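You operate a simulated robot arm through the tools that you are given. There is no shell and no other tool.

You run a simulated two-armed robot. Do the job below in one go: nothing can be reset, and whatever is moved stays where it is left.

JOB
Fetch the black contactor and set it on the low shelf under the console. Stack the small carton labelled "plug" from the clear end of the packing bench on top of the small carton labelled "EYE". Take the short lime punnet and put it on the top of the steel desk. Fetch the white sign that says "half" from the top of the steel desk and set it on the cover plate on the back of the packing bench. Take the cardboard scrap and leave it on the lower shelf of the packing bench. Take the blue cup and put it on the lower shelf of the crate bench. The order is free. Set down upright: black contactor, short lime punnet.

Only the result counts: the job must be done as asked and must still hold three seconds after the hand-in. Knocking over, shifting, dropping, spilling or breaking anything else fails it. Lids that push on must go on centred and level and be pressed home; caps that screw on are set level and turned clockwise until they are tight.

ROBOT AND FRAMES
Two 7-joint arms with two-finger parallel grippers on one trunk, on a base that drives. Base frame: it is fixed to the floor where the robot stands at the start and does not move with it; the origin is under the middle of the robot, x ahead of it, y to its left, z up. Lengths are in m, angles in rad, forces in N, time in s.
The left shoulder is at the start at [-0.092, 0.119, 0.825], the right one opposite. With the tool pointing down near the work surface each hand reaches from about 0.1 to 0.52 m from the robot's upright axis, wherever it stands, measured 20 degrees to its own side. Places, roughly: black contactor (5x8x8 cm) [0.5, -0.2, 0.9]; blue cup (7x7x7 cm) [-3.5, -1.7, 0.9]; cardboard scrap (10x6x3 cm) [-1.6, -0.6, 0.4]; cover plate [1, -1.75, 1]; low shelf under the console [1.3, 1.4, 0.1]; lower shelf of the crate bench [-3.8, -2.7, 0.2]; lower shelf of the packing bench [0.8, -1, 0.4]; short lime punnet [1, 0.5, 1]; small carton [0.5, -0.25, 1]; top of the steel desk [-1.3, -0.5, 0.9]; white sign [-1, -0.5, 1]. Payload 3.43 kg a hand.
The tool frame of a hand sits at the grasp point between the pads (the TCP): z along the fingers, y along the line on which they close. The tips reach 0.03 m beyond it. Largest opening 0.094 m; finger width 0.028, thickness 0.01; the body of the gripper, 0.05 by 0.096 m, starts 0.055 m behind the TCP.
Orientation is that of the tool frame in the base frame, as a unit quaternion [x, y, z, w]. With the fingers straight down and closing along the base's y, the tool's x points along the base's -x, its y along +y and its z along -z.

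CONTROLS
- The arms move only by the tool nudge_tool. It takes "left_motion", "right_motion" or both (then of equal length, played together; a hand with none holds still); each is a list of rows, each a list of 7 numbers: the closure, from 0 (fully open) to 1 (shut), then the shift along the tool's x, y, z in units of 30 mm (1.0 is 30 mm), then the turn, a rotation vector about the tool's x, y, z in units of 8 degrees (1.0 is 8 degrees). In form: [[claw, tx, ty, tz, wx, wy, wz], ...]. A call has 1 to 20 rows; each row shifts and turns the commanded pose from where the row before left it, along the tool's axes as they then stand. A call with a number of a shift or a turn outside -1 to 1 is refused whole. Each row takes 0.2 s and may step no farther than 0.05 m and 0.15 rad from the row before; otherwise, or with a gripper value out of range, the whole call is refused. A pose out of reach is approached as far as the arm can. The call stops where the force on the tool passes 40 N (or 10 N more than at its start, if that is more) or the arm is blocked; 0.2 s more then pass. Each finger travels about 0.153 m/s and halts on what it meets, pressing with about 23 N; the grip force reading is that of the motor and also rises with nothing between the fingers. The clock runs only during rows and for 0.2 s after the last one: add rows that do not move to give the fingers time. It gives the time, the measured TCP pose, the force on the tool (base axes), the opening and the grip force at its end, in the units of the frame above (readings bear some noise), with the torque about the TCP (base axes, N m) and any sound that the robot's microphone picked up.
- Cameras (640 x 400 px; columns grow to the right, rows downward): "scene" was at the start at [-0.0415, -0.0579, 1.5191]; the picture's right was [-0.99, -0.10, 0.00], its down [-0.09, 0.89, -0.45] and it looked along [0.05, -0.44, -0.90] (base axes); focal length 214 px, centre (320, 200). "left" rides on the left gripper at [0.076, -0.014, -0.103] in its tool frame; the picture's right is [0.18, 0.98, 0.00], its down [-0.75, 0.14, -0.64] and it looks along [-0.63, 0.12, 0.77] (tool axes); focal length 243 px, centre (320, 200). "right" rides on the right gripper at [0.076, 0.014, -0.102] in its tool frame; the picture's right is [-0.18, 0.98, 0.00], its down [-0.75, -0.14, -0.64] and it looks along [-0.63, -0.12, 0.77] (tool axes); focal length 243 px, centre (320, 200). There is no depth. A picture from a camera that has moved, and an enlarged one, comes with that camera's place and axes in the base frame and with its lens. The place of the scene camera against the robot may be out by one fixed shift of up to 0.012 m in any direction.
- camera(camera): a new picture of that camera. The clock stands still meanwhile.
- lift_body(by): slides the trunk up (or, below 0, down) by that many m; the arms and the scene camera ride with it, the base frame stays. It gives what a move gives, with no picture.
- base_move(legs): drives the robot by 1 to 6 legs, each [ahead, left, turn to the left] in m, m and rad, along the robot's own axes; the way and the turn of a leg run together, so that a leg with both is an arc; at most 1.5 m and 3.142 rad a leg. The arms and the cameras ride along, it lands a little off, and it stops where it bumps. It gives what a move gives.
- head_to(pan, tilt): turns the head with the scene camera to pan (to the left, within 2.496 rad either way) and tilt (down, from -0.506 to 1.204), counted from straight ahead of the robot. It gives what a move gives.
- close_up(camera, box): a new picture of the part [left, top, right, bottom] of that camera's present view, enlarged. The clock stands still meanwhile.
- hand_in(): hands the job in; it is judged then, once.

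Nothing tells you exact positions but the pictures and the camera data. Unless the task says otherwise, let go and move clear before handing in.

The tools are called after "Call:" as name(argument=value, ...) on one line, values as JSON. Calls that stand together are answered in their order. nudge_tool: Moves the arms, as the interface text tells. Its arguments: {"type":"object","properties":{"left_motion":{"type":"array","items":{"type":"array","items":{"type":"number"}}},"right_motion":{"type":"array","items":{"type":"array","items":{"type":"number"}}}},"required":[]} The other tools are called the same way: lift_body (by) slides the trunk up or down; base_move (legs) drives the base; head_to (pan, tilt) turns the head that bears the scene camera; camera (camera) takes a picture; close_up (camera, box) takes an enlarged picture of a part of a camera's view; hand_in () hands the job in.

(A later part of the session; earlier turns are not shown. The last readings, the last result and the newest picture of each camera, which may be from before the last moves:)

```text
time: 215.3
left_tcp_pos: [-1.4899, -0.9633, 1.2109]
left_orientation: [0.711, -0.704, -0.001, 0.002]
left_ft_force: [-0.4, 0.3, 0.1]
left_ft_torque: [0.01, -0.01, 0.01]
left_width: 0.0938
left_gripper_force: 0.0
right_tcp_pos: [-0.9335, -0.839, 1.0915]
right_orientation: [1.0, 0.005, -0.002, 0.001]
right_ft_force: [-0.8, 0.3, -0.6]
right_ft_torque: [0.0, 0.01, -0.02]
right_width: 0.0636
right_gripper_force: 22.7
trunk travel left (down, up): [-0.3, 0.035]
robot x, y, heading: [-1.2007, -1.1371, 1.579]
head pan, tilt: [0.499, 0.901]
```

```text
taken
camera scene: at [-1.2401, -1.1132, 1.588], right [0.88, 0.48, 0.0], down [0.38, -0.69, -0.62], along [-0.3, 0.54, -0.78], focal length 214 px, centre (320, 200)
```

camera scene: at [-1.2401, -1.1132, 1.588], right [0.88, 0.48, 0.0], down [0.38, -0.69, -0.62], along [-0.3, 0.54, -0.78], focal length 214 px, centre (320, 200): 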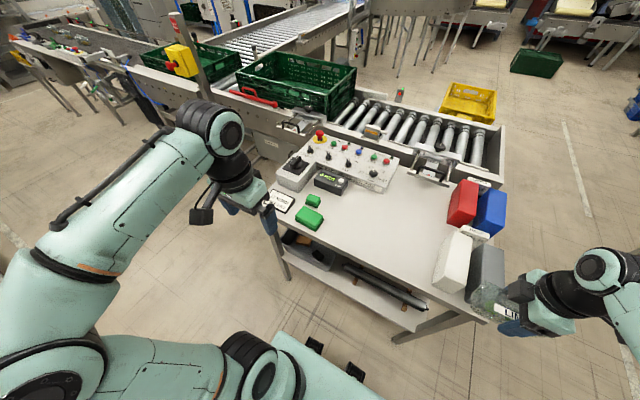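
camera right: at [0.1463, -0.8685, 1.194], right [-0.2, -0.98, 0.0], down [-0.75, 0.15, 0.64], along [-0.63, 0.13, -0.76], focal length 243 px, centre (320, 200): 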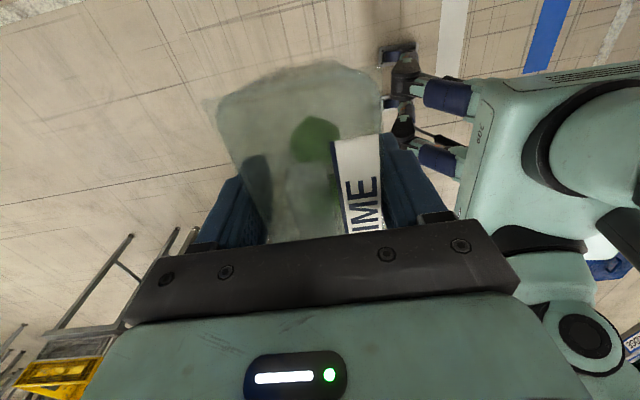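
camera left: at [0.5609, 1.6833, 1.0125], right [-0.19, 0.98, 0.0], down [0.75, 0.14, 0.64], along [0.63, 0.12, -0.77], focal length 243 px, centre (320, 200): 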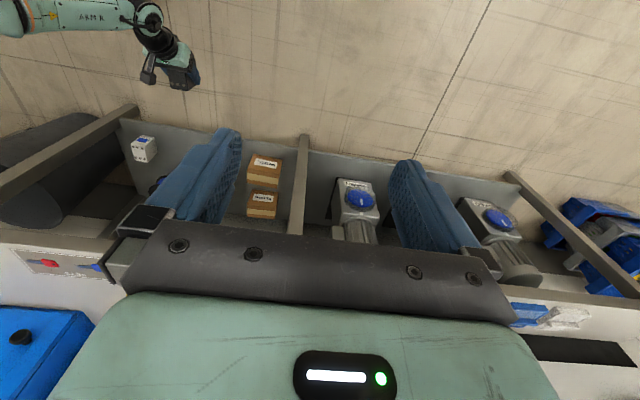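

The desk has a large clear area in the middle. I'll place the punnet near (-1.15, -0.72): raise over the foam blocks first, then move across.

Call:
nudge_tool(right_motion=[[1, 0, 0, -0.4, 0, 0, 0], [1, 0, 0, -0.6, 0, 0, 0], [1, 0, 0, -0.6, 0, 0, 0], [1, -0.3, -0.2, -0.4, 0, 0, 0], [1, -0.6, -0.35, 0, 0, 0, 0], [1, -0.7, -0.4, 0, 0, 0, 0], [1, -0.7, -0.4, 0, 0, 0, 0], [1, -0.7, -0.4, 0, 0, 0, 0], [1, -0.7, -0.4, 0, 0, 0, 0], [1, -0.7, -0.4, 0, 0, 0, 0], [1, -0.7, -0.4, 0, 0, 0, 0], [1, -0.7, -0.4, 0, 0, 0, 0], [1, -0.7, -0.35, 0, 0, 0, 0], [1, -0.5, -0.2, 0, 0, 0, 0], [1, -0.2, -0.1, 0, 0, 0, 0], [1, 0, 0, 0, 0, 0, 0]])

Call:
camera(camera="right")

Call:
head_to(pan=0.0, tilt=1.0)

Call:
camera(camera="scene")

```text
time: 218.7
left_tcp_pos: [-1.4894, -0.9638, 1.2108]
left_orientation: [0.711, -0.704, 0.0, 0.002]
left_ft_force: [0.5, -0.5, 0.2]
left_ft_torque: [-0.01, 0.01, 0.01]
left_width: 0.0939
left_gripper_force: 0.1
right_tcp_pos: [-1.1499, -0.721, 1.1528]
right_orientation: [1.0, 0.005, -0.002, 0.0]
right_ft_force: [0.6, 0.2, -0.4]
right_ft_torque: [0.02, 0.04, 0.01]
right_width: 0.0635
right_gripper_force: 23.1
trunk travel left (down, up): [-0.3, 0.035]
robot x, y, heading: [-1.1995, -1.1416, 1.579]
head pan, tilt: [0.499, 0.901]
```

```text
taken
camera right: at [-1.0733, -0.737, 1.2545], right [-0.18, -0.98, 0.0], down [-0.75, 0.13, 0.64], along [-0.63, 0.11, -0.76], focal length 243 px, centre (320, 200)
```

right: 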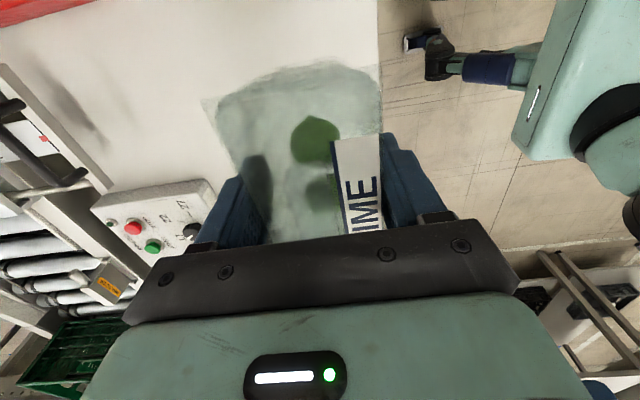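

```text
time: 219.7
left_tcp_pos: [-1.4897, -0.9624, 1.2102]
left_orientation: [0.71, -0.704, -0.001, 0.001]
left_ft_force: [0.4, -0.1, 0.2]
left_ft_torque: [0.0, 0.01, -0.03]
left_width: 0.0939
left_gripper_force: 0.1
right_tcp_pos: [-1.1498, -0.7217, 1.1519]
right_orientation: [1.0, 0.004, -0.002, 0.0]
right_ft_force: [0.6, -0.3, -0.9]
right_ft_torque: [-0.01, -0.03, 0.0]
right_width: 0.0635
right_gripper_force: 23.1
trunk travel left (down, up): [-0.3, 0.035]
robot x, y, heading: [-1.1999, -1.1376, 1.578]
head pan, tilt: [0.0, 1.0]
```

```text
taken
camera scene: at [-1.2042, -1.1096, 1.5808], right [1.0, 0.01, 0.0], down [0.01, -0.84, -0.54], along [0.0, 0.54, -0.84], focal length 214 px, centre (320, 200)
```

scene: 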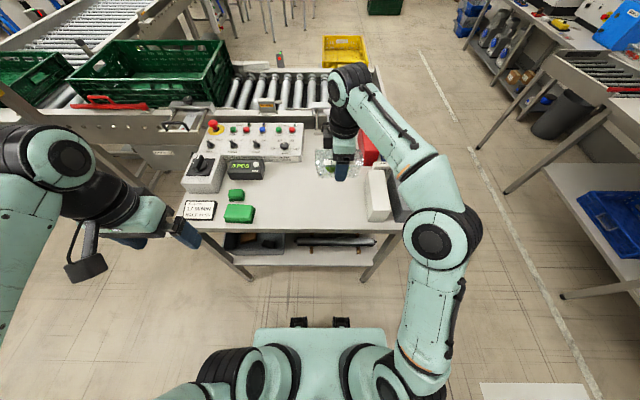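

The desk edge is at y≈-0.805. I'll go 4 cm further in and descend to about 3 cm above the expected surface.

Call:
nudge_tool(right_motion=[[1, 0, -0.5, 0, 0, 0, 0], [1, 0, -0.5, 0.2, 0, 0, 0], [1, 0, -0.33, 0.4, 0, 0, 0], [1, 0, 0, 0.5, 0, 0, 0], [1, 0, 0, 0.6, 0, 0, 0], [1, 0, 0, 0.6, 0, 0, 0], [1, 0, 0, 0.6, 0, 0, 0], [1, 0, 0, 0.6, 0, 0, 0], [1, 0, 0, 0.6, 0, 0, 0], [1, 0, 0, 0.6, 0, 0, 0], [1, 0, 0, 0.6, 0, 0, 0], [1, 0, 0, 0.6, 0, 0, 0], [1, 0, 0, 0.5, 0, 0, 0], [1, 0, 0, 0, 0, 0, 0]])

Call:
camera(camera="right")

Call:
close_up(camera="scene", box=[280, 130, 440, 230])

```text
time: 222.7
left_tcp_pos: [-1.4907, -0.9634, 1.2098]
left_orientation: [0.71, -0.704, -0.001, 0.001]
left_ft_force: [-0.7, 0.3, 0.3]
left_ft_torque: [-0.01, 0.01, -0.02]
left_width: 0.0942
left_gripper_force: 0.0
right_tcp_pos: [-1.1519, -0.6811, 0.9613]
right_orientation: [1.0, 0.003, -0.001, 0.001]
right_ft_force: [0.4, -0.7, 0.2]
right_ft_torque: [0.02, 0.01, -0.04]
right_width: 0.0634
right_gripper_force: 22.7
trunk travel left (down, up): [-0.3, 0.035]
robot x, y, heading: [-1.1965, -1.1365, 1.581]
head pan, tilt: [0.0, 1.0]
```

```text
taken
camera right: at [-1.0744, -0.6964, 1.063], right [-0.18, -0.98, 0.0], down [-0.75, 0.14, 0.64], along [-0.63, 0.11, -0.76], focal length 243 px, centre (320, 200)
```

right: 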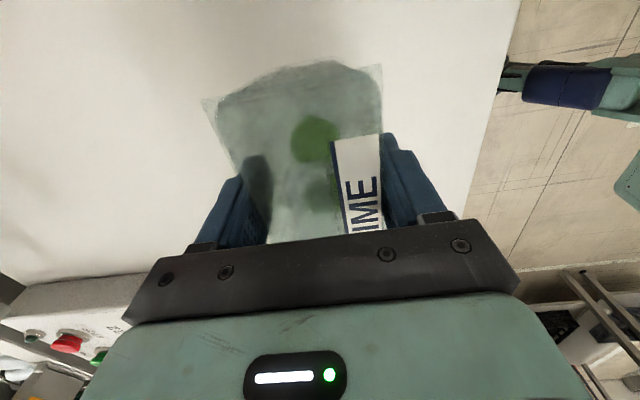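

```text
4.00 times, centred on (360, 180) of scene
camera zoom: at [-1.2041, -1.1097, 1.5808], right [1.0, 0.01, 0.0], down [0.01, -0.84, -0.54], along [0.0, 0.54, -0.84], focal length 858 px, centre (160, 280)
```

zoom: 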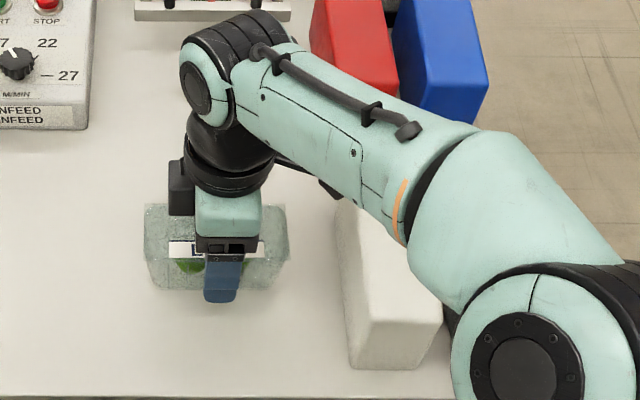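

Clear below. Continue down in small steps until contact.

Call:
nudge_tool(right_motion=[[1, 0, 0, 0.35, 0, 0, 0], [1, 0, 0, 0.35, 0, 0, 0], [1, 0, 0, 0.2, 0, 0, 0], [1, 0, 0, 0.1, 0, 0, 0], [1, 0, 0, 0, 0, 0, 0]])

Call:
nudge_tool(right_motion=[[1, 0, 0, 0.1, 0, 0, 0], [1, 0, 0, 0.1, 0, 0, 0], [1, 0, 0, 0, 0, 0, 0]])

Call:
nudge_tool(right_motion=[[1, 0, 0, 0.08, 0, 0, 0], [1, 0, 0, 0, 0, 0, 0]])

```text
time: 223.9
left_tcp_pos: [-1.4893, -0.9639, 1.2095]
left_orientation: [0.71, -0.704, -0.001, 0.002]
left_ft_force: [0.2, 0.0, 0.6]
left_ft_torque: [0.02, 0.01, 0.0]
left_width: 0.0939
left_gripper_force: 0.1
right_tcp_pos: [-1.152, -0.6827, 0.9323]
right_orientation: [1.0, 0.004, -0.003, -0.003]
right_ft_force: [-1.0, 1.7, 20.3]
right_ft_torque: [-0.04, 0.01, -0.03]
right_width: 0.0638
right_gripper_force: 22.8
trunk travel left (down, up): [-0.3, 0.035]
robot x, y, heading: [-1.1976, -1.1407, 1.578]
head pan, tilt: [0.0, 1.0]
```

```text
time: 224.5
left_tcp_pos: [-1.4892, -0.9644, 1.2097]
left_orientation: [0.71, -0.704, -0.002, 0.001]
left_ft_force: [0.3, -0.8, 0.1]
left_ft_torque: [-0.03, -0.01, 0.02]
left_width: 0.0939
left_gripper_force: 0.0
right_tcp_pos: [-1.1517, -0.6817, 0.9296]
right_orientation: [1.0, 0.004, -0.003, -0.003]
right_ft_force: [1.7, -6.5, 13.2]
right_ft_torque: [-0.68, -0.37, -0.06]
right_width: 0.0639
right_gripper_force: 23.0
trunk travel left (down, up): [-0.3, 0.035]
robot x, y, heading: [-1.1996, -1.1395, 1.581]
head pan, tilt: [0.0, 1.0]
stopped in row 3 (right hand): the force on the tool passed its limit at 43 N (the readings are from after the stop); the commanded pose is now the measured one
```

```text
time: 225.3
left_tcp_pos: [-1.4893, -0.964, 1.209]
left_orientation: [0.71, -0.704, -0.001, 0.002]
left_ft_force: [-0.1, -0.2, 0.4]
left_ft_torque: [-0.01, 0.0, -0.02]
left_width: 0.0943
left_gripper_force: 0.0
right_tcp_pos: [-1.1521, -0.682, 0.9309]
right_orientation: [1.0, 0.005, -0.004, -0.003]
right_ft_force: [2.5, -8.4, 14.0]
right_ft_torque: [-0.82, -0.35, -0.1]
right_width: 0.0637
right_gripper_force: 23.2
trunk travel left (down, up): [-0.3, 0.035]
robot x, y, heading: [-1.1992, -1.1417, 1.578]
head pan, tilt: [0.0, 1.0]
stopped in row 2 (right hand): the force on the tool passed its limit at 41 N (the readings are from after the stop); the commanded pose is now the measured one
```

Firmly down (I pressed a bit more than needed). Ease up, open wide, and rise.

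Call:
nudge_tool(right_motion=[[1, 0, 0, -0.06, 0, 0, 0], [0.7, 0, 0, 0, 0, 0, 0], [0.4, 0, 0, 0, 0, 0, 0], [0.2, 0, 0, 0, 0, 0, 0], [0, 0, 0, 0, 0, 0, 0], [0, 0, 0, 0, 0, 0, 0], [0, 0, 0, -0.4, 0, 0, 0], [0, 0, 0, -0.7, 0, 0, 0], [0, 0, 0, -0.7, 0, 0, 0], [0, 0, 0, -0.7, 0, 0, 0], [0, 0, 0, -0.7, 0, 0, 0], [0, 0, 0, -0.7, 0, 0, 0], [0, 0, 0, -0.7, 0, 0, 0], [0, 0, 0, -0.7, 0, 0, 0], [0, 0, 0, 0, 0, 0, 0]])

Call:
camera(camera="right")

Call:
close_up(camera="scene", box=[280, 130, 440, 230])

```text
time: 228.5
left_tcp_pos: [-1.489, -0.9638, 1.2098]
left_orientation: [0.71, -0.705, -0.002, 0.001]
left_ft_force: [-0.2, 0.2, 0.1]
left_ft_torque: [0.03, -0.03, 0.0]
left_width: 0.0939
left_gripper_force: 0.0
right_tcp_pos: [-1.1492, -0.6826, 1.0907]
right_orientation: [1.0, 0.005, -0.003, -0.005]
right_ft_force: [0.2, -0.6, -0.6]
right_ft_torque: [0.0, 0.02, 0.01]
right_width: 0.0939
right_gripper_force: 0.0
trunk travel left (down, up): [-0.3, 0.035]
robot x, y, heading: [-1.1969, -1.1398, 1.575]
head pan, tilt: [0.0, 1.0]
```

```text
taken
camera right: at [-1.0742, -0.6981, 1.1918], right [-0.18, -0.98, -0.01], down [-0.75, 0.13, 0.65], along [-0.64, 0.12, -0.76], focal length 243 px, centre (320, 200)
```

right: 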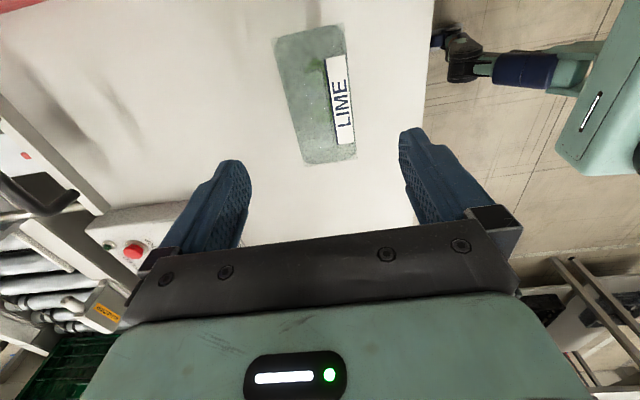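

```text
4.00 times, centred on (360, 180) of scene
camera zoom: at [-1.204, -1.1097, 1.5807], right [1.0, 0.01, 0.0], down [0.01, -0.84, -0.54], along [0.0, 0.54, -0.84], focal length 858 px, centre (160, 280)
```

zoom: 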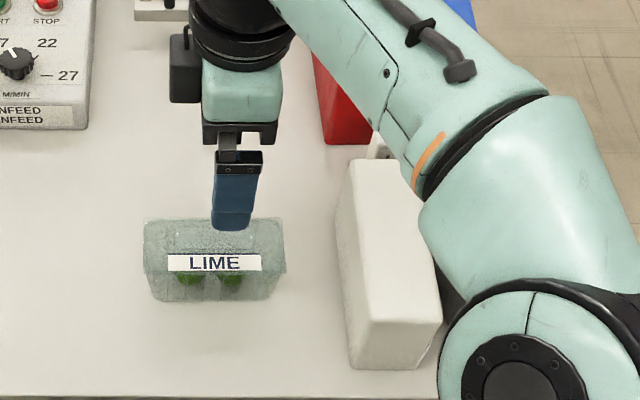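

The punnet stands upright on the desk. Next, the "half" sign; I'll draw the right hand back and look at the signs near the foam blocks.

Call:
nudge_tool(right_motion=[[0, 0, 0, -0.8, 0, 0, 0], [0, 0, 0, -0.8, 0, 0, 0], [0, 0.2, 0.7, -0.5, 0, 0, 0], [0, 0.4, 0.8, 0, 0, 0, 0], [0, 0.6, 0.8, 0, 0, 0, 0], [0, 0.8, 0.8, 0, 0, 0, 0], [0, 0.8, 0.8, 0, 0, 0, 0], [0, 0.8, 0.8, 0, 0, 0, 0], [0, 0.8, 0.6, 0, 0, 0, 0], [0, 0.8, 0, 0, 0, 0, 0], [0, 0.8, 0, 0, 0, 0, 0], [0, 0.6, 0, 0, 0, 0, 0], [0, 0, 0, 0, 0, 0, 0]])

Call:
head_to(pan=-0.4, tilt=0.8)

Call:
camera(camera="scene")

Call:
close_up(camera="scene", box=[240, 100, 400, 200])

```text
time: 231.3
left_tcp_pos: [-1.4884, -0.9621, 1.2103]
left_orientation: [0.71, -0.704, -0.001, 0.002]
left_ft_force: [0.1, 0.1, 0.1]
left_ft_torque: [-0.01, 0.0, 0.0]
left_width: 0.0941
left_gripper_force: 0.1
right_tcp_pos: [-0.9517, -0.8406, 1.1502]
right_orientation: [1.0, 0.004, -0.004, -0.004]
right_ft_force: [-0.3, -0.9, -0.2]
right_ft_torque: [-0.02, 0.02, 0.03]
right_width: 0.094
right_gripper_force: 0.0
trunk travel left (down, up): [-0.3, 0.035]
robot x, y, heading: [-1.1985, -1.1401, 1.583]
head pan, tilt: [0.0, 1.0]
```

```text
time: 232.1
left_tcp_pos: [-1.4892, -0.9625, 1.21]
left_orientation: [0.71, -0.704, -0.001, 0.002]
left_ft_force: [-0.7, -0.7, 0.2]
left_ft_torque: [-0.01, -0.02, 0.03]
left_width: 0.0939
left_gripper_force: 0.1
right_tcp_pos: [-0.9504, -0.8387, 1.149]
right_orientation: [1.0, 0.005, -0.003, -0.005]
right_ft_force: [-0.6, 1.3, -0.3]
right_ft_torque: [-0.01, 0.02, 0.03]
right_width: 0.0939
right_gripper_force: 0.1
trunk travel left (down, up): [-0.3, 0.035]
robot x, y, heading: [-1.1978, -1.14, 1.582]
head pan, tilt: [-0.4, 0.799]
```

```text
taken
camera scene: at [-1.1728, -1.1048, 1.5959], right [0.92, -0.38, 0.0], down [-0.27, -0.66, -0.7], along [0.27, 0.64, -0.72], focal length 214 px, centre (320, 200)
```

scene: 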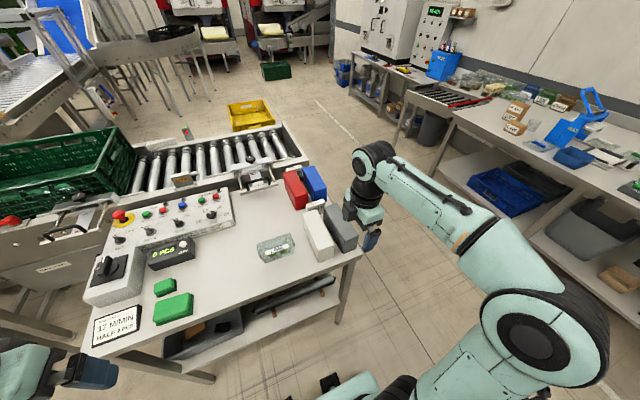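

```text
4.00 times, centred on (320, 150) of scene
camera zoom: at [-1.1728, -1.1048, 1.5959], right [0.92, -0.38, 0.0], down [-0.27, -0.66, -0.7], along [0.27, 0.64, -0.72], focal length 858 px, centre (320, 400)
```

zoom: 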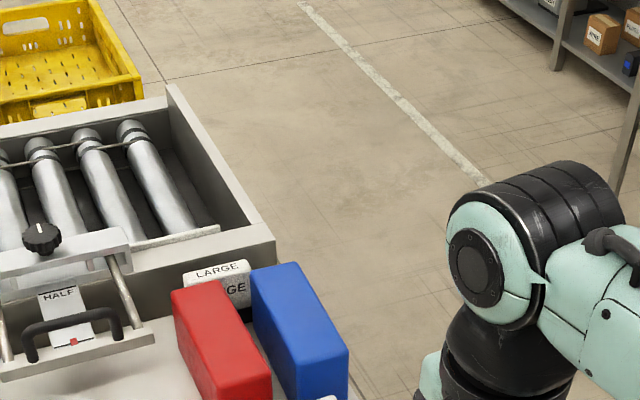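

There's a tent sign "LARGE" behind the red block, something labelled "HALF" on a gate device, and another sign by the white block. Zoom on these.

Call:
close_up(camera="scene", box=[280, 160, 360, 210])

Call:
close_up(camera="scene", box=[220, 140, 300, 190])

Call:
close_up(camera="scene", box=[80, 240, 240, 340])

Call:
camera(camera="right")

```text
8.00 times, centred on (320, 185) of scene
camera zoom: at [-1.1728, -1.1048, 1.5959], right [0.92, -0.38, 0.0], down [-0.27, -0.66, -0.7], along [0.27, 0.64, -0.72], focal length 1716 px, centre (320, 320)
```

zoom: 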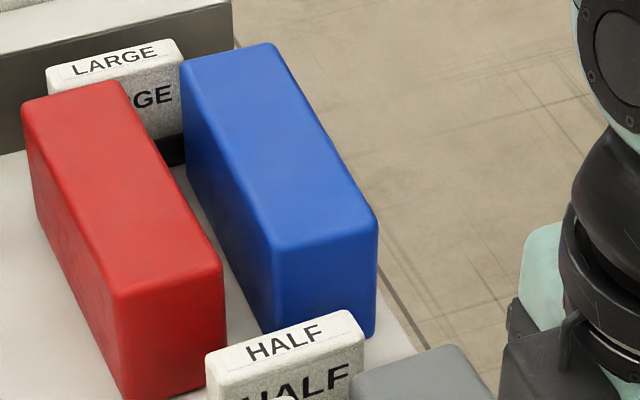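

```text
8.00 times, centred on (260, 165) of scene
camera zoom: at [-1.1728, -1.1048, 1.5959], right [0.92, -0.38, 0.0], down [-0.27, -0.66, -0.7], along [0.27, 0.64, -0.72], focal length 1716 px, centre (800, 480)
```

zoom: 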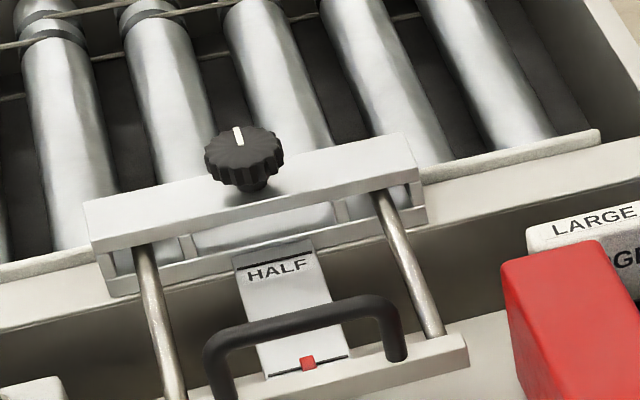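

```text
4.00 times, centred on (160, 290) of scene
camera zoom: at [-1.1728, -1.1048, 1.5959], right [0.92, -0.38, 0.0], down [-0.27, -0.66, -0.7], along [0.27, 0.64, -0.72], focal length 858 px, centre (960, -160)
```

zoom: 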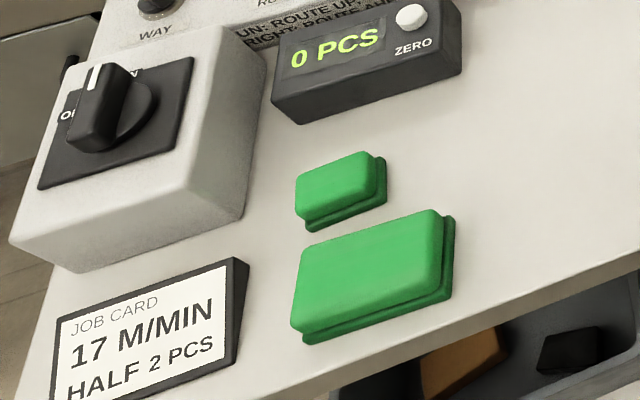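

```text
taken
camera right: at [-0.8746, -0.8554, 1.2513], right [-0.18, -0.98, -0.01], down [-0.75, 0.13, 0.65], along [-0.64, 0.12, -0.76], focal length 243 px, centre (320, 200)
```

right: 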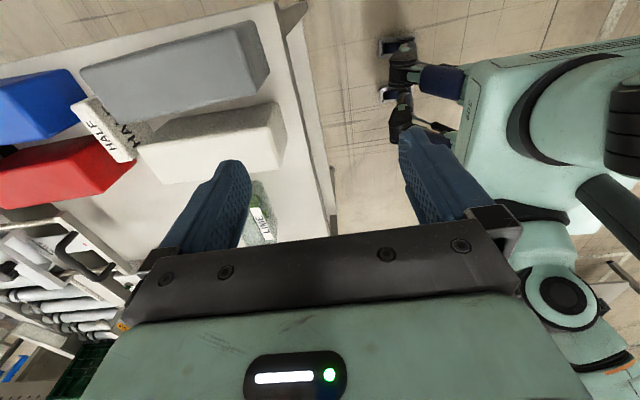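

The HALF sign stands between the two pairs of foam blocks, near (-0.955, -0.572). Before choosing how to grip it, let me look at the destination cover plate and the packing bench's shelf from here.

Call:
head_to(pan=-1.85, tilt=0.35)

Call:
camera(camera="scene")

Call:
close_up(camera="scene", box=[240, 100, 400, 200])

```text
time: 233.7
left_tcp_pos: [-1.4898, -0.9636, 1.2107]
left_orientation: [0.711, -0.703, -0.001, 0.002]
left_ft_force: [-0.2, -0.1, 0.3]
left_ft_torque: [0.02, 0.01, 0.02]
left_width: 0.0941
left_gripper_force: 0.0
right_tcp_pos: [-0.9509, -0.8399, 1.149]
right_orientation: [1.0, 0.004, -0.003, -0.005]
right_ft_force: [0.3, 0.3, 0.0]
right_ft_torque: [-0.04, 0.02, -0.03]
right_width: 0.0941
right_gripper_force: 0.1
trunk travel left (down, up): [-0.3, 0.035]
robot x, y, heading: [-1.2007, -1.1384, 1.577]
head pan, tilt: [-1.85, 0.351]
```

```text
taken
camera scene: at [-1.1139, -1.2043, 1.6355], right [-0.27, -0.96, 0.0], down [-0.33, 0.09, -0.94], along [0.9, -0.25, -0.34], focal length 214 px, centre (320, 200)
```

scene: 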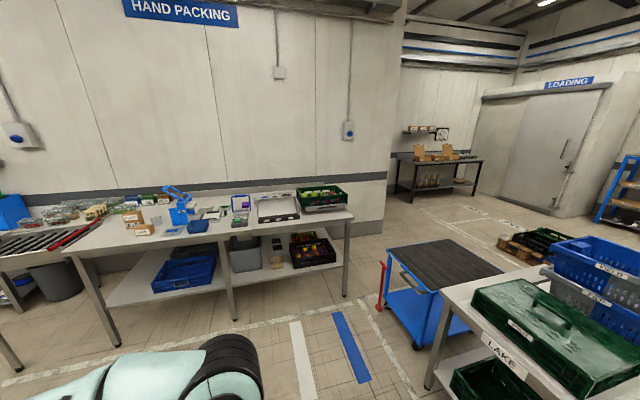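

```text
4.00 times, centred on (320, 150) of scene
camera zoom: at [-1.1139, -1.2043, 1.6355], right [-0.27, -0.96, 0.0], down [-0.33, 0.09, -0.94], along [0.9, -0.25, -0.34], focal length 858 px, centre (320, 400)
```

zoom: 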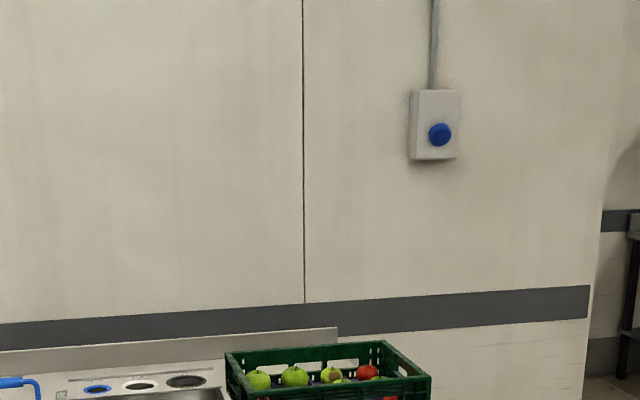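

Call:
close_up(camera="scene", box=[200, 170, 360, 270])

Call:
close_up(camera="scene", box=[100, 160, 260, 260])

```text
4.00 times, centred on (280, 220) of scene
camera zoom: at [-1.1139, -1.2043, 1.6355], right [-0.27, -0.96, 0.0], down [-0.33, 0.09, -0.94], along [0.9, -0.25, -0.34], focal length 858 px, centre (480, 120)
```

zoom: 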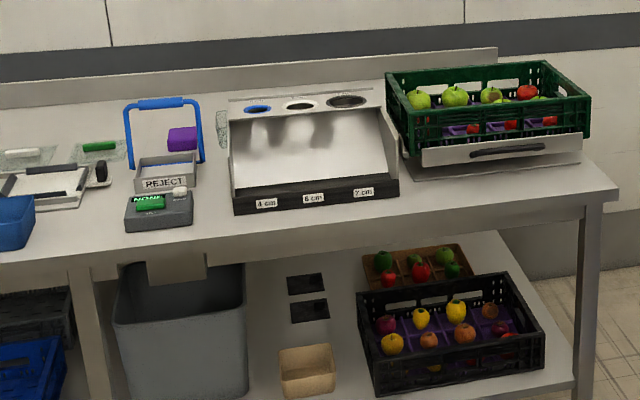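

```text
4.00 times, centred on (180, 210) of scene
camera zoom: at [-1.1139, -1.2043, 1.6355], right [-0.27, -0.96, 0.0], down [-0.33, 0.09, -0.94], along [0.9, -0.25, -0.34], focal length 858 px, centre (880, 160)
```

zoom: 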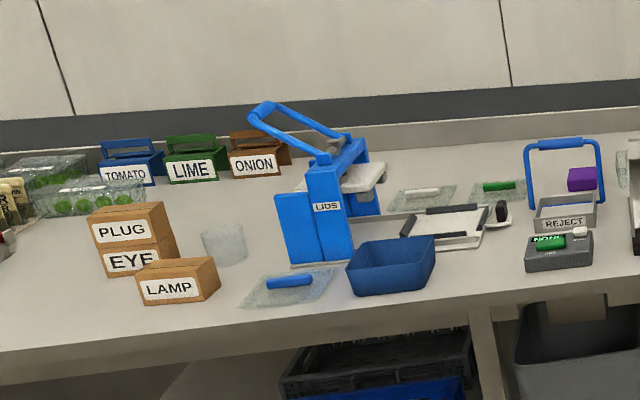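

The cover plate lies at about (1.11, -1.745) behind the sorter box; it can be reached later from the packing bench's right end. Now I'll step right and ahead for the HALF sign and view it from above.

Call:
base_move(legs=[[0, -0.15, 0], [0.05, 0, 0]])

Call:
lift_body(by=0.035)

Call:
nudge_tool(right_motion=[[0, -0.3, -0.6, 0, 0, 0, 0], [0, -0.3, -0.8, 0, 0, 0, 0], [0, -0.3, -0.8, 0, 0, 0, 0], [0, -0.3, -0.8, 0, 0, 0, 0], [0, -0.3, -0.8, 0, 0, 0, 0], [0, -0.3, -0.8, 0, 0, 0, 0], [0, -0.3, -0.6, 0, 0, 0, 0], [0, 0, 0, 0, 0, 0, 0]])

Call:
camera(camera="right")

Call:
head_to(pan=-0.1, tilt=1.0)

Call:
camera(camera="scene")

```text
time: 236.2
left_tcp_pos: [-1.3398, -0.9136, 1.2095]
left_orientation: [0.711, -0.703, -0.001, 0.002]
left_ft_force: [0.7, 0.6, 0.7]
left_ft_torque: [-0.02, 0.0, 0.0]
left_width: 0.0941
left_gripper_force: 0.0
right_tcp_pos: [-0.8012, -0.7905, 1.1494]
right_orientation: [1.0, 0.005, -0.004, -0.003]
right_ft_force: [-0.2, -0.5, -0.6]
right_ft_torque: [0.0, 0.01, -0.02]
right_width: 0.0939
right_gripper_force: 0.0
trunk travel left (down, up): [-0.3, 0.035]
robot x, y, heading: [-1.0526, -1.0836, 1.574]
head pan, tilt: [-1.85, 0.351]
```

```text
time: 237.0
left_tcp_pos: [-1.34, -0.9131, 1.2456]
left_orientation: [0.71, -0.704, -0.001, 0.001]
left_ft_force: [-0.4, 0.1, 0.8]
left_ft_torque: [0.02, -0.01, 0.02]
left_width: 0.094
left_gripper_force: 0.0
right_tcp_pos: [-0.8014, -0.7888, 1.1849]
right_orientation: [1.0, 0.003, -0.003, -0.006]
right_ft_force: [-0.1, -0.3, -0.7]
right_ft_torque: [0.02, -0.02, -0.02]
right_width: 0.0941
right_gripper_force: 0.2
trunk travel left (down, up): [-0.335, 0.0]
robot x, y, heading: [-1.0498, -1.0885, 1.58]
head pan, tilt: [-1.85, 0.351]
```

```text
time: 238.8
left_tcp_pos: [-1.3399, -0.9133, 1.2455]
left_orientation: [0.71, -0.704, -0.001, 0.001]
left_ft_force: [-0.7, -0.3, -0.5]
left_ft_torque: [0.02, 0.0, -0.03]
left_width: 0.094
left_gripper_force: 0.1
right_tcp_pos: [-0.8647, -0.6333, 1.1865]
right_orientation: [1.0, 0.004, -0.003, -0.004]
right_ft_force: [-0.5, 0.6, -0.2]
right_ft_torque: [0.01, -0.01, 0.0]
right_width: 0.0942
right_gripper_force: 0.1
trunk travel left (down, up): [-0.335, 0.0]
robot x, y, heading: [-1.0519, -1.0896, 1.579]
head pan, tilt: [-1.85, 0.351]
```

```text
taken
camera right: at [-0.7892, -0.6505, 1.2882], right [-0.18, -0.98, -0.01], down [-0.75, 0.13, 0.65], along [-0.64, 0.12, -0.76], focal length 243 px, centre (320, 200)
```

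right: 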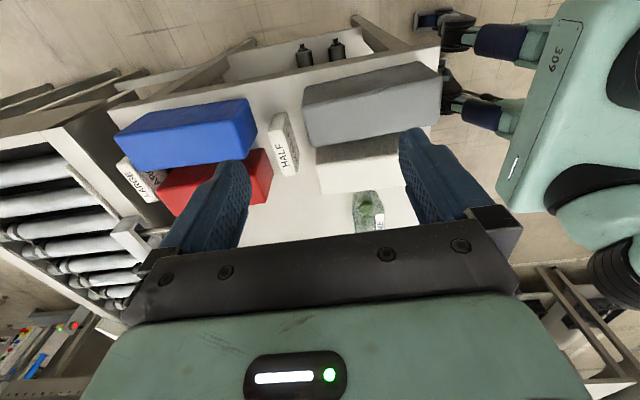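

```text
time: 240.6
left_tcp_pos: [-1.3405, -0.9121, 1.2451]
left_orientation: [0.71, -0.704, -0.001, 0.001]
left_ft_force: [0.2, -0.9, -0.5]
left_ft_torque: [-0.03, 0.0, 0.01]
left_width: 0.094
left_gripper_force: 0.1
right_tcp_pos: [-0.8653, -0.6348, 1.1869]
right_orientation: [1.0, 0.004, -0.004, -0.004]
right_ft_force: [0.3, 0.5, 0.7]
right_ft_torque: [0.01, 0.03, -0.01]
right_width: 0.0939
right_gripper_force: 0.1
trunk travel left (down, up): [-0.335, 0.0]
robot x, y, heading: [-1.0504, -1.087, 1.577]
head pan, tilt: [-0.099, 1.0]
```

```text
taken
camera scene: at [-1.0474, -1.0602, 1.6162], right [1.0, -0.09, 0.0], down [-0.08, -0.84, -0.54], along [0.05, 0.54, -0.84], focal length 214 px, centre (320, 200)
```

scene: 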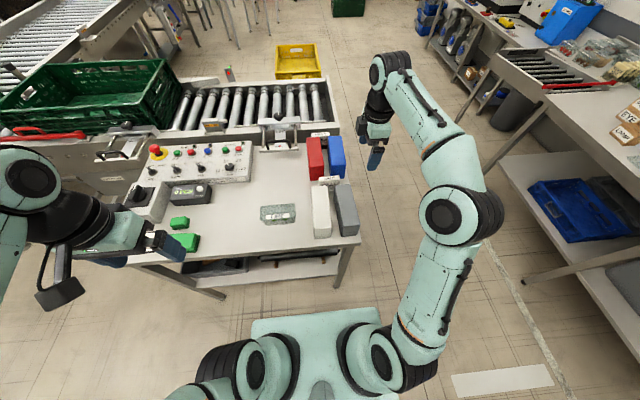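

I see the sign standing between the blocks with narrow gaps. Zoom in to measure.

Call:
close_up(camera="right", box=[200, 80, 360, 180])

Call:
close_up(camera="scene", box=[290, 120, 370, 170])

Call:
close_up(camera="scene", box=[290, 160, 370, 210])

```text
4.00 times, centred on (280, 130) of right
camera zoom: at [-0.7892, -0.6503, 1.2881], right [-0.18, -0.98, -0.01], down [-0.75, 0.13, 0.65], along [-0.64, 0.12, -0.76], focal length 970 px, centre (480, 480)
```

zoom: 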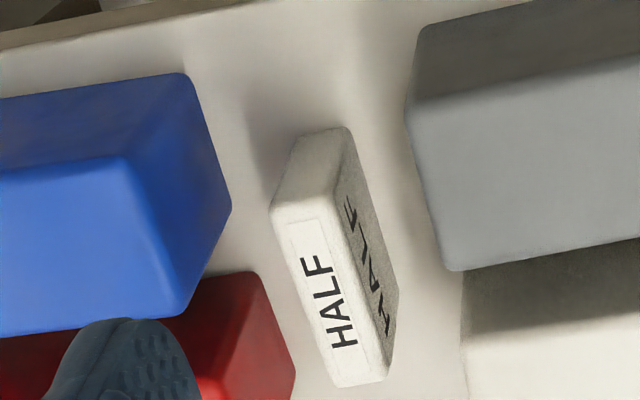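

```text
8.00 times, centred on (330, 145) of scene
camera zoom: at [-1.0474, -1.0602, 1.6162], right [1.0, -0.09, 0.0], down [-0.08, -0.84, -0.54], along [0.05, 0.54, -0.84], focal length 1716 px, centre (240, 640)
```

zoom: 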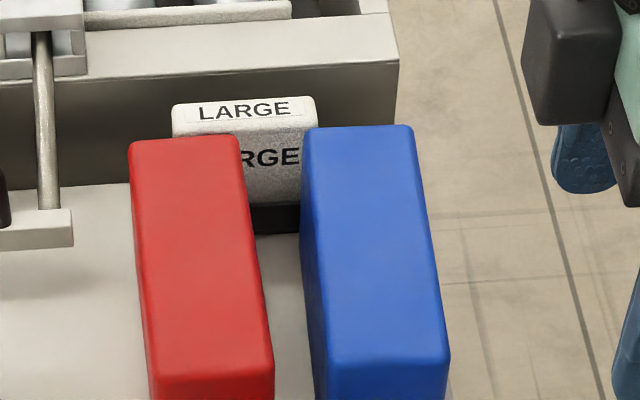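

```text
8.00 times, centred on (330, 185) of scene
camera zoom: at [-1.0474, -1.0602, 1.6162], right [1.0, -0.09, 0.0], down [-0.08, -0.84, -0.54], along [0.05, 0.54, -0.84], focal length 1716 px, centre (240, 320)
```

zoom: 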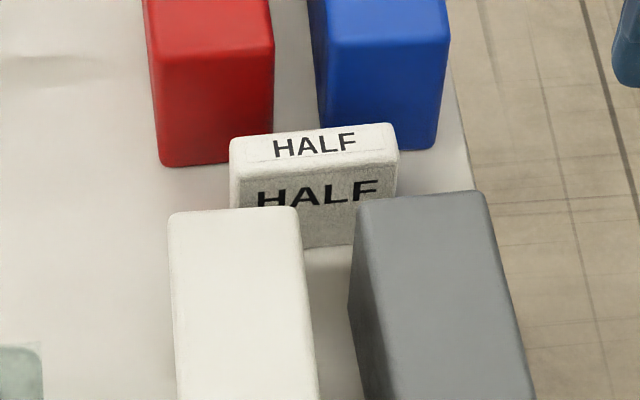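

The sign is about 7.8 cm wide (x), 2.2 cm thick (y), top at z≈0.963, centred near (-0.968, -0.558), with 3–4 cm gaps to the blocks. I'll edge ahead 3 cm, narrow the fingers to ~5 cm and hover above it.

Call:
base_move(legs=[[0.03, 0, 0]])

Call:
nudge_tool(right_motion=[[0.47, -0.6, -0.25, 0, 0, 0, 0], [0.47, -0.7, -0.3, 0, 0, 0, 0], [0.47, -0.7, -0.3, 0.3, 0, 0, 0], [0.47, -0.7, -0.3, 0.5, 0, 0, 0], [0.47, -0.5, -0.2, 0.7, 0, 0, 0], [0.47, -0.23, -0.18, 0.7, 0, 0, 0], [0.47, 0, 0, 0.7, 0, 0, 0], [0.47, 0, 0, 0.6, 0, 0, 0], [0.47, 0, 0, 0, 0, 0, 0]])

Call:
camera(camera="right")

Call:
close_up(camera="scene", box=[270, 130, 390, 205])

```text
time: 241.4
left_tcp_pos: [-1.3403, -0.8858, 1.2449]
left_orientation: [0.71, -0.704, -0.001, 0.001]
left_ft_force: [0.1, -0.6, -0.1]
left_ft_torque: [0.05, -0.03, 0.0]
left_width: 0.0941
left_gripper_force: 0.0
right_tcp_pos: [-0.865, -0.6083, 1.1875]
right_orientation: [1.0, 0.004, -0.004, -0.005]
right_ft_force: [1.5, -0.2, -0.2]
right_ft_torque: [0.07, 0.02, 0.01]
right_width: 0.0938
right_gripper_force: 0.0
trunk travel left (down, up): [-0.335, 0.0]
robot x, y, heading: [-1.053, -1.0581, 1.577]
head pan, tilt: [-0.099, 1.0]
```

```text
time: 243.4
left_tcp_pos: [-1.3401, -0.8826, 1.2458]
left_orientation: [0.71, -0.704, -0.001, 0.001]
left_ft_force: [0.0, 0.9, -0.7]
left_ft_torque: [0.01, -0.01, 0.01]
left_width: 0.0939
left_gripper_force: 0.0
right_tcp_pos: [-0.97, -0.5591, 1.0845]
right_orientation: [1.0, 0.003, -0.003, -0.005]
right_ft_force: [0.7, -0.2, -0.3]
right_ft_torque: [0.0, -0.02, 0.0]
right_width: 0.0496
right_gripper_force: 0.0
trunk travel left (down, up): [-0.335, 0.0]
robot x, y, heading: [-1.0497, -1.0588, 1.577]
head pan, tilt: [-0.099, 1.0]
```

```text
taken
camera right: at [-0.8934, -0.5749, 1.1846], right [-0.18, -0.98, -0.01], down [-0.75, 0.13, 0.65], along [-0.64, 0.12, -0.76], focal length 243 px, centre (320, 200)
```

right: 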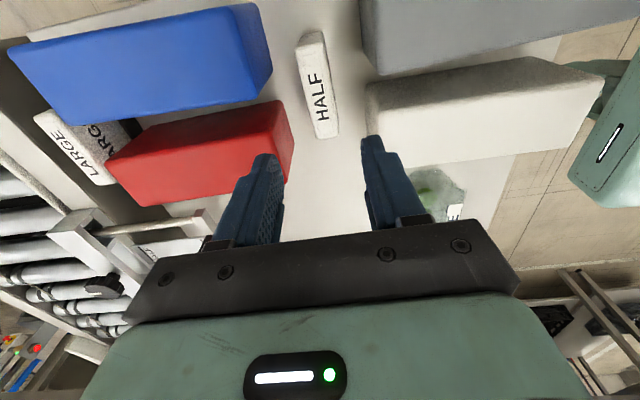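

```text
5.33 times, centred on (330, 168) of scene
camera zoom: at [-1.0478, -1.0308, 1.6162], right [1.0, -0.09, 0.0], down [-0.08, -0.84, -0.54], along [0.05, 0.54, -0.84], focal length 1144 px, centre (267, 373)
```

zoom: 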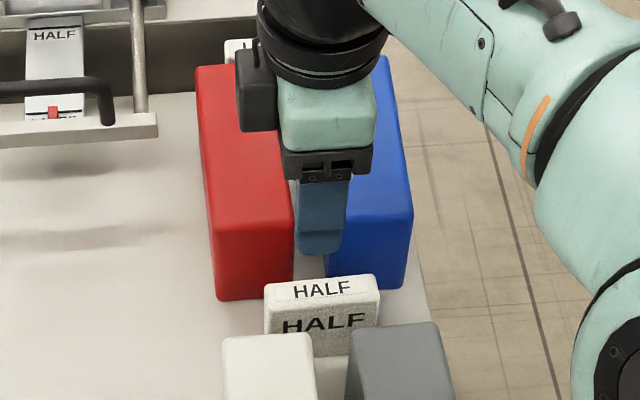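

Aligned in y; the sign's centre is about 1 cm toward +x. Correct, descend between the blocks and check for contact.

Call:
nudge_tool(right_motion=[[0.47, 0.33, 0.05, 0.2, 0, 0, 0], [0.47, 0, 0, 0.5, 0, 0, 0], [0.47, 0, 0, 0.6, 0, 0, 0], [0.47, 0, 0, 0.6, 0, 0, 0], [0.47, 0, 0, 0.6, 0, 0, 0], [0.47, 0, 0, 0.6, 0, 0, 0], [0.47, 0, 0, 0.5, 0, 0, 0], [0.47, 0, 0, 0.5, 0, 0, 0], [0.47, 0, 0, 0.4, 0, 0, 0], [0.47, 0, 0, 0, 0, 0, 0]])

Call:
camera(camera="right")

Call:
close_up(camera="scene", box=[270, 130, 390, 205])

```text
time: 245.6
left_tcp_pos: [-1.3402, -0.8837, 1.2457]
left_orientation: [0.711, -0.704, -0.002, 0.001]
left_ft_force: [-0.5, 0.0, 0.7]
left_ft_torque: [0.01, -0.01, -0.01]
left_width: 0.0937
left_gripper_force: 0.1
right_tcp_pos: [-0.9607, -0.5586, 0.9483]
right_orientation: [1.0, 0.004, -0.004, -0.005]
right_ft_force: [-0.7, 0.7, -0.8]
right_ft_torque: [0.01, -0.05, -0.01]
right_width: 0.0499
right_gripper_force: 0.1
trunk travel left (down, up): [-0.335, 0.0]
robot x, y, heading: [-1.0501, -1.0578, 1.581]
head pan, tilt: [-0.099, 1.0]
```

```text
taken
camera right: at [-0.8839, -0.5745, 1.0492], right [-0.18, -0.98, -0.01], down [-0.75, 0.13, 0.65], along [-0.64, 0.12, -0.76], focal length 243 px, centre (320, 200)
```

right: 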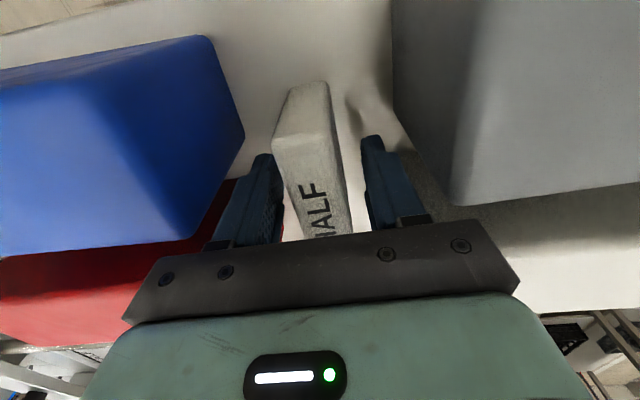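

```text
5.33 times, centred on (330, 168) of scene
camera zoom: at [-1.0477, -1.0308, 1.6162], right [1.0, -0.09, 0.0], down [-0.08, -0.84, -0.54], along [0.05, 0.54, -0.84], focal length 1144 px, centre (267, 373)
```

zoom: 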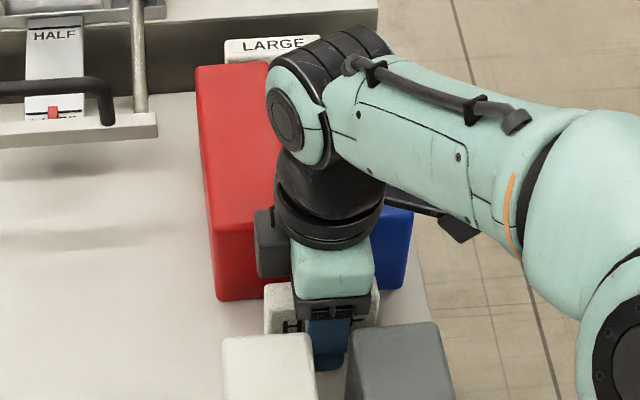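

Sign straddled with clearance and no contact forces. Close and lift slowly.

Call:
nudge_tool(right_motion=[[0.6, 0, 0, 0, 0, 0, 0], [0.75, 0, 0, 0, 0, 0, 0], [1, 0, 0, 0, 0, 0, 0], [1, 0, 0, 0, 0, 0, 0], [1, 0, 0, 0, 0, 0, 0], [1, 0, 0, -0.1, 0, 0, 0], [1, 0, 0, -0.2, 0, 0, 0], [1, 0, 0, -0.3, 0, 0, 0], [1, 0, 0, -0.4, 0, 0, 0], [1, 0, 0, -0.4, 0, 0, 0], [1, 0, 0, -0.4, 0, 0, 0], [1, 0, 0, -0.4, 0, 0, 0], [1, 0, 0, -0.4, 0, 0, 0], [1, 0, 0, -0.4, 0, 0, 0], [1, 0, 0, -0.4, 0, 0, 0], [1, 0, 0, -0.4, 0, 0, 0], [1, 0, 0, -0.4, 0, 0, 0], [1, 0, 0, -0.3, 0, 0, 0], [1, 0, 0, 0, 0, 0, 0]])

Call:
camera(camera="right")

Call:
close_up(camera="scene", box=[270, 130, 390, 205])

```text
time: 249.6
left_tcp_pos: [-1.3402, -0.8839, 1.245]
left_orientation: [0.71, -0.704, -0.001, 0.001]
left_ft_force: [0.0, 0.5, -0.4]
left_ft_torque: [-0.01, 0.02, 0.01]
left_width: 0.094
left_gripper_force: 0.0
right_tcp_pos: [-0.9598, -0.5598, 1.0832]
right_orientation: [1.0, 0.004, -0.004, -0.003]
right_ft_force: [-0.5, -1.4, -1.2]
right_ft_torque: [0.01, 0.02, 0.0]
right_width: 0.028
right_gripper_force: 22.8
trunk travel left (down, up): [-0.335, 0.0]
robot x, y, heading: [-1.0492, -1.0623, 1.578]
head pan, tilt: [-0.099, 1.0]
```

```text
taken
camera right: at [-0.8834, -0.5761, 1.1844], right [-0.18, -0.98, -0.01], down [-0.75, 0.13, 0.65], along [-0.64, 0.12, -0.76], focal length 243 px, centre (320, 200)
```

right: 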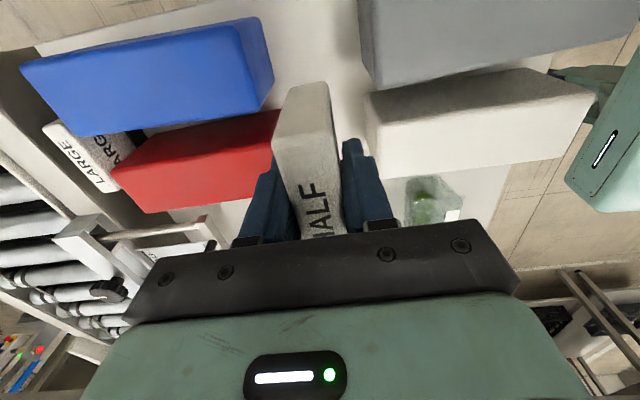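

```text
5.33 times, centred on (330, 168) of scene
camera zoom: at [-1.0477, -1.0306, 1.6161], right [1.0, -0.09, 0.0], down [-0.08, -0.84, -0.54], along [0.05, 0.54, -0.84], focal length 1144 px, centre (267, 373)
```

zoom: 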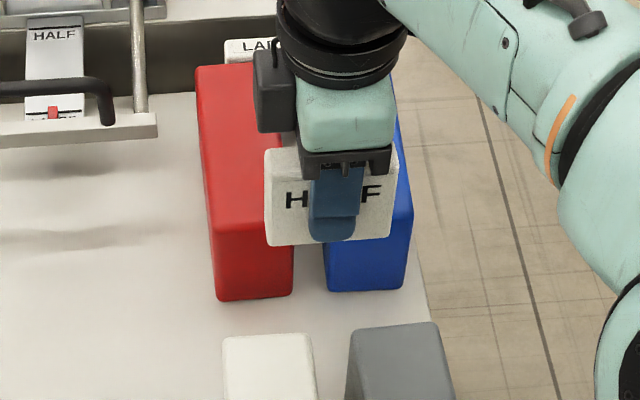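

The sign is held. Now I'll draw the right hand back, back the robot off a bit, and look for the cardboard scrap on the desk's lower shelf.

Call:
nudge_tool(right_motion=[[1, 0, 0, -0.4, 0, 0, 0], [1, 0, 0, -0.5, 0, 0, 0], [1, 0, 0.4, -0.3, 0, 0, 0], [1, 0.2, 0.6, 0, 0, 0, 0], [1, 0.4, 0.6, 0, 0, 0, 0], [1, 0.5, 0.6, 0, 0, 0, 0], [1, 0.5, 0.6, 0, 0, 0, 0], [1, 0.5, 0.6, 0, 0, 0, 0], [1, 0.5, 0.6, 0, 0, 0, 0], [1, 0.5, 0.6, 0, 0, 0, 0], [1, 0.5, 0.6, 0, 0, 0, 0], [1, 0.5, 0.5, 0, 0, 0, 0], [1, 0.3, 0.3, 0, 0, 0, 0], [1, 0, 0, 0, 0, 0, 0]])

Call:
base_move(legs=[[-0.2, 0, 0], [0, 0.3, 0]])

Call:
lift_body(by=-0.3)

Call:
head_to(pan=0.4, tilt=0.7)

Call:
camera(camera="scene")

Call:
close_up(camera="scene", box=[200, 100, 440, 250])

```text
time: 252.6
left_tcp_pos: [-1.3403, -0.8834, 1.2451]
left_orientation: [0.71, -0.704, -0.001, 0.001]
left_ft_force: [-1.0, 0.1, -0.3]
left_ft_torque: [-0.02, 0.01, 0.02]
left_width: 0.0941
left_gripper_force: 0.0
right_tcp_pos: [-0.8266, -0.741, 1.116]
right_orientation: [1.0, 0.005, -0.004, -0.005]
right_ft_force: [-0.3, -0.5, -1.1]
right_ft_torque: [0.0, 0.0, -0.04]
right_width: 0.0281
right_gripper_force: 23.1
trunk travel left (down, up): [-0.335, 0.0]
robot x, y, heading: [-1.0449, -1.0618, 1.577]
head pan, tilt: [-0.099, 1.0]
```

```text
time: 257.0
left_tcp_pos: [-1.6417, -1.0879, 1.2456]
left_orientation: [0.711, -0.703, -0.001, 0.001]
left_ft_force: [0.8, -0.1, 0.5]
left_ft_torque: [0.01, 0.01, 0.01]
left_width: 0.0939
left_gripper_force: 0.1
right_tcp_pos: [-1.1274, -0.9422, 1.1165]
right_orientation: [1.0, 0.006, -0.004, -0.005]
right_ft_force: [-0.5, -0.1, -0.8]
right_ft_torque: [0.0, -0.01, -0.01]
right_width: 0.0279
right_gripper_force: 23.3
trunk travel left (down, up): [-0.335, 0.0]
robot x, y, heading: [-1.3502, -1.2599, 1.577]
head pan, tilt: [-0.099, 1.0]
```

```text
time: 260.0
left_tcp_pos: [-1.6396, -1.0871, 0.9445]
left_orientation: [0.711, -0.703, -0.001, 0.001]
left_ft_force: [-0.3, 0.5, -0.1]
left_ft_torque: [-0.01, 0.01, -0.01]
left_width: 0.0943
left_gripper_force: 0.0
right_tcp_pos: [-1.1274, -0.943, 0.8162]
right_orientation: [1.0, 0.006, -0.004, -0.005]
right_ft_force: [-0.3, 0.4, -1.2]
right_ft_torque: [-0.06, -0.01, -0.02]
right_width: 0.0279
right_gripper_force: 23.1
trunk travel left (down, up): [-0.035, 0.3]
robot x, y, heading: [-1.3534, -1.2621, 1.578]
head pan, tilt: [-0.099, 1.0]
```

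```text
time: 260.9
left_tcp_pos: [-1.64, -1.0872, 0.9451]
left_orientation: [0.711, -0.703, -0.002, 0.001]
left_ft_force: [-0.4, 0.4, -0.5]
left_ft_torque: [0.04, 0.0, 0.0]
left_width: 0.0942
left_gripper_force: 0.1
right_tcp_pos: [-1.1275, -0.9411, 0.8163]
right_orientation: [1.0, 0.006, -0.003, -0.005]
right_ft_force: [-1.0, -0.2, -1.2]
right_ft_torque: [0.0, -0.03, 0.01]
right_width: 0.0278
right_gripper_force: 23.1
trunk travel left (down, up): [-0.035, 0.3]
robot x, y, heading: [-1.3524, -1.265, 1.579]
head pan, tilt: [0.4, 0.7]
```

```text
taken
camera scene: at [-1.3878, -1.1808, 1.3274], right [0.92, 0.4, 0.0], down [0.26, -0.59, -0.76], along [-0.3, 0.7, -0.64], focal length 214 px, centre (320, 200)
```

scene: 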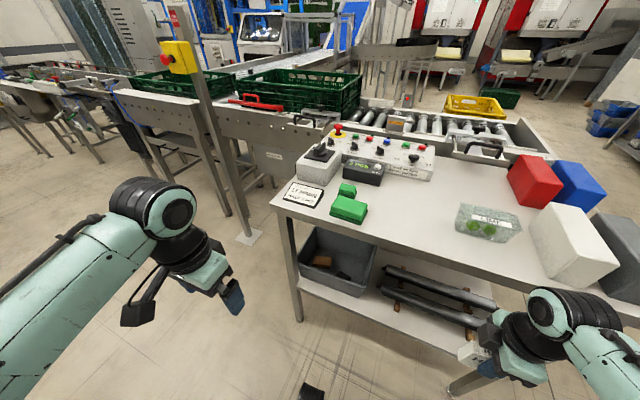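

```text
2.67 times, centred on (320, 175) of scene
camera zoom: at [-1.3878, -1.1808, 1.3274], right [0.92, 0.4, 0.0], down [0.26, -0.59, -0.76], along [-0.3, 0.7, -0.64], focal length 572 px, centre (320, 267)
```

zoom: 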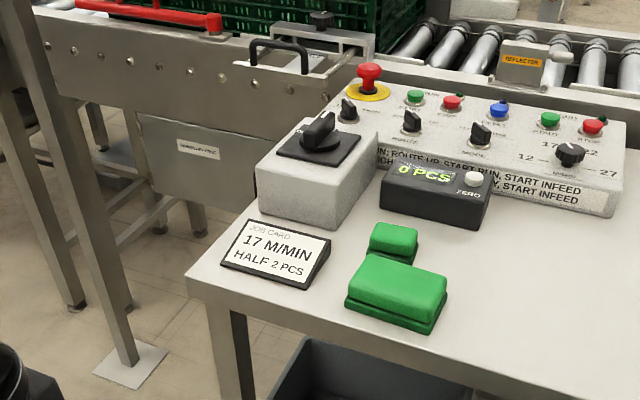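

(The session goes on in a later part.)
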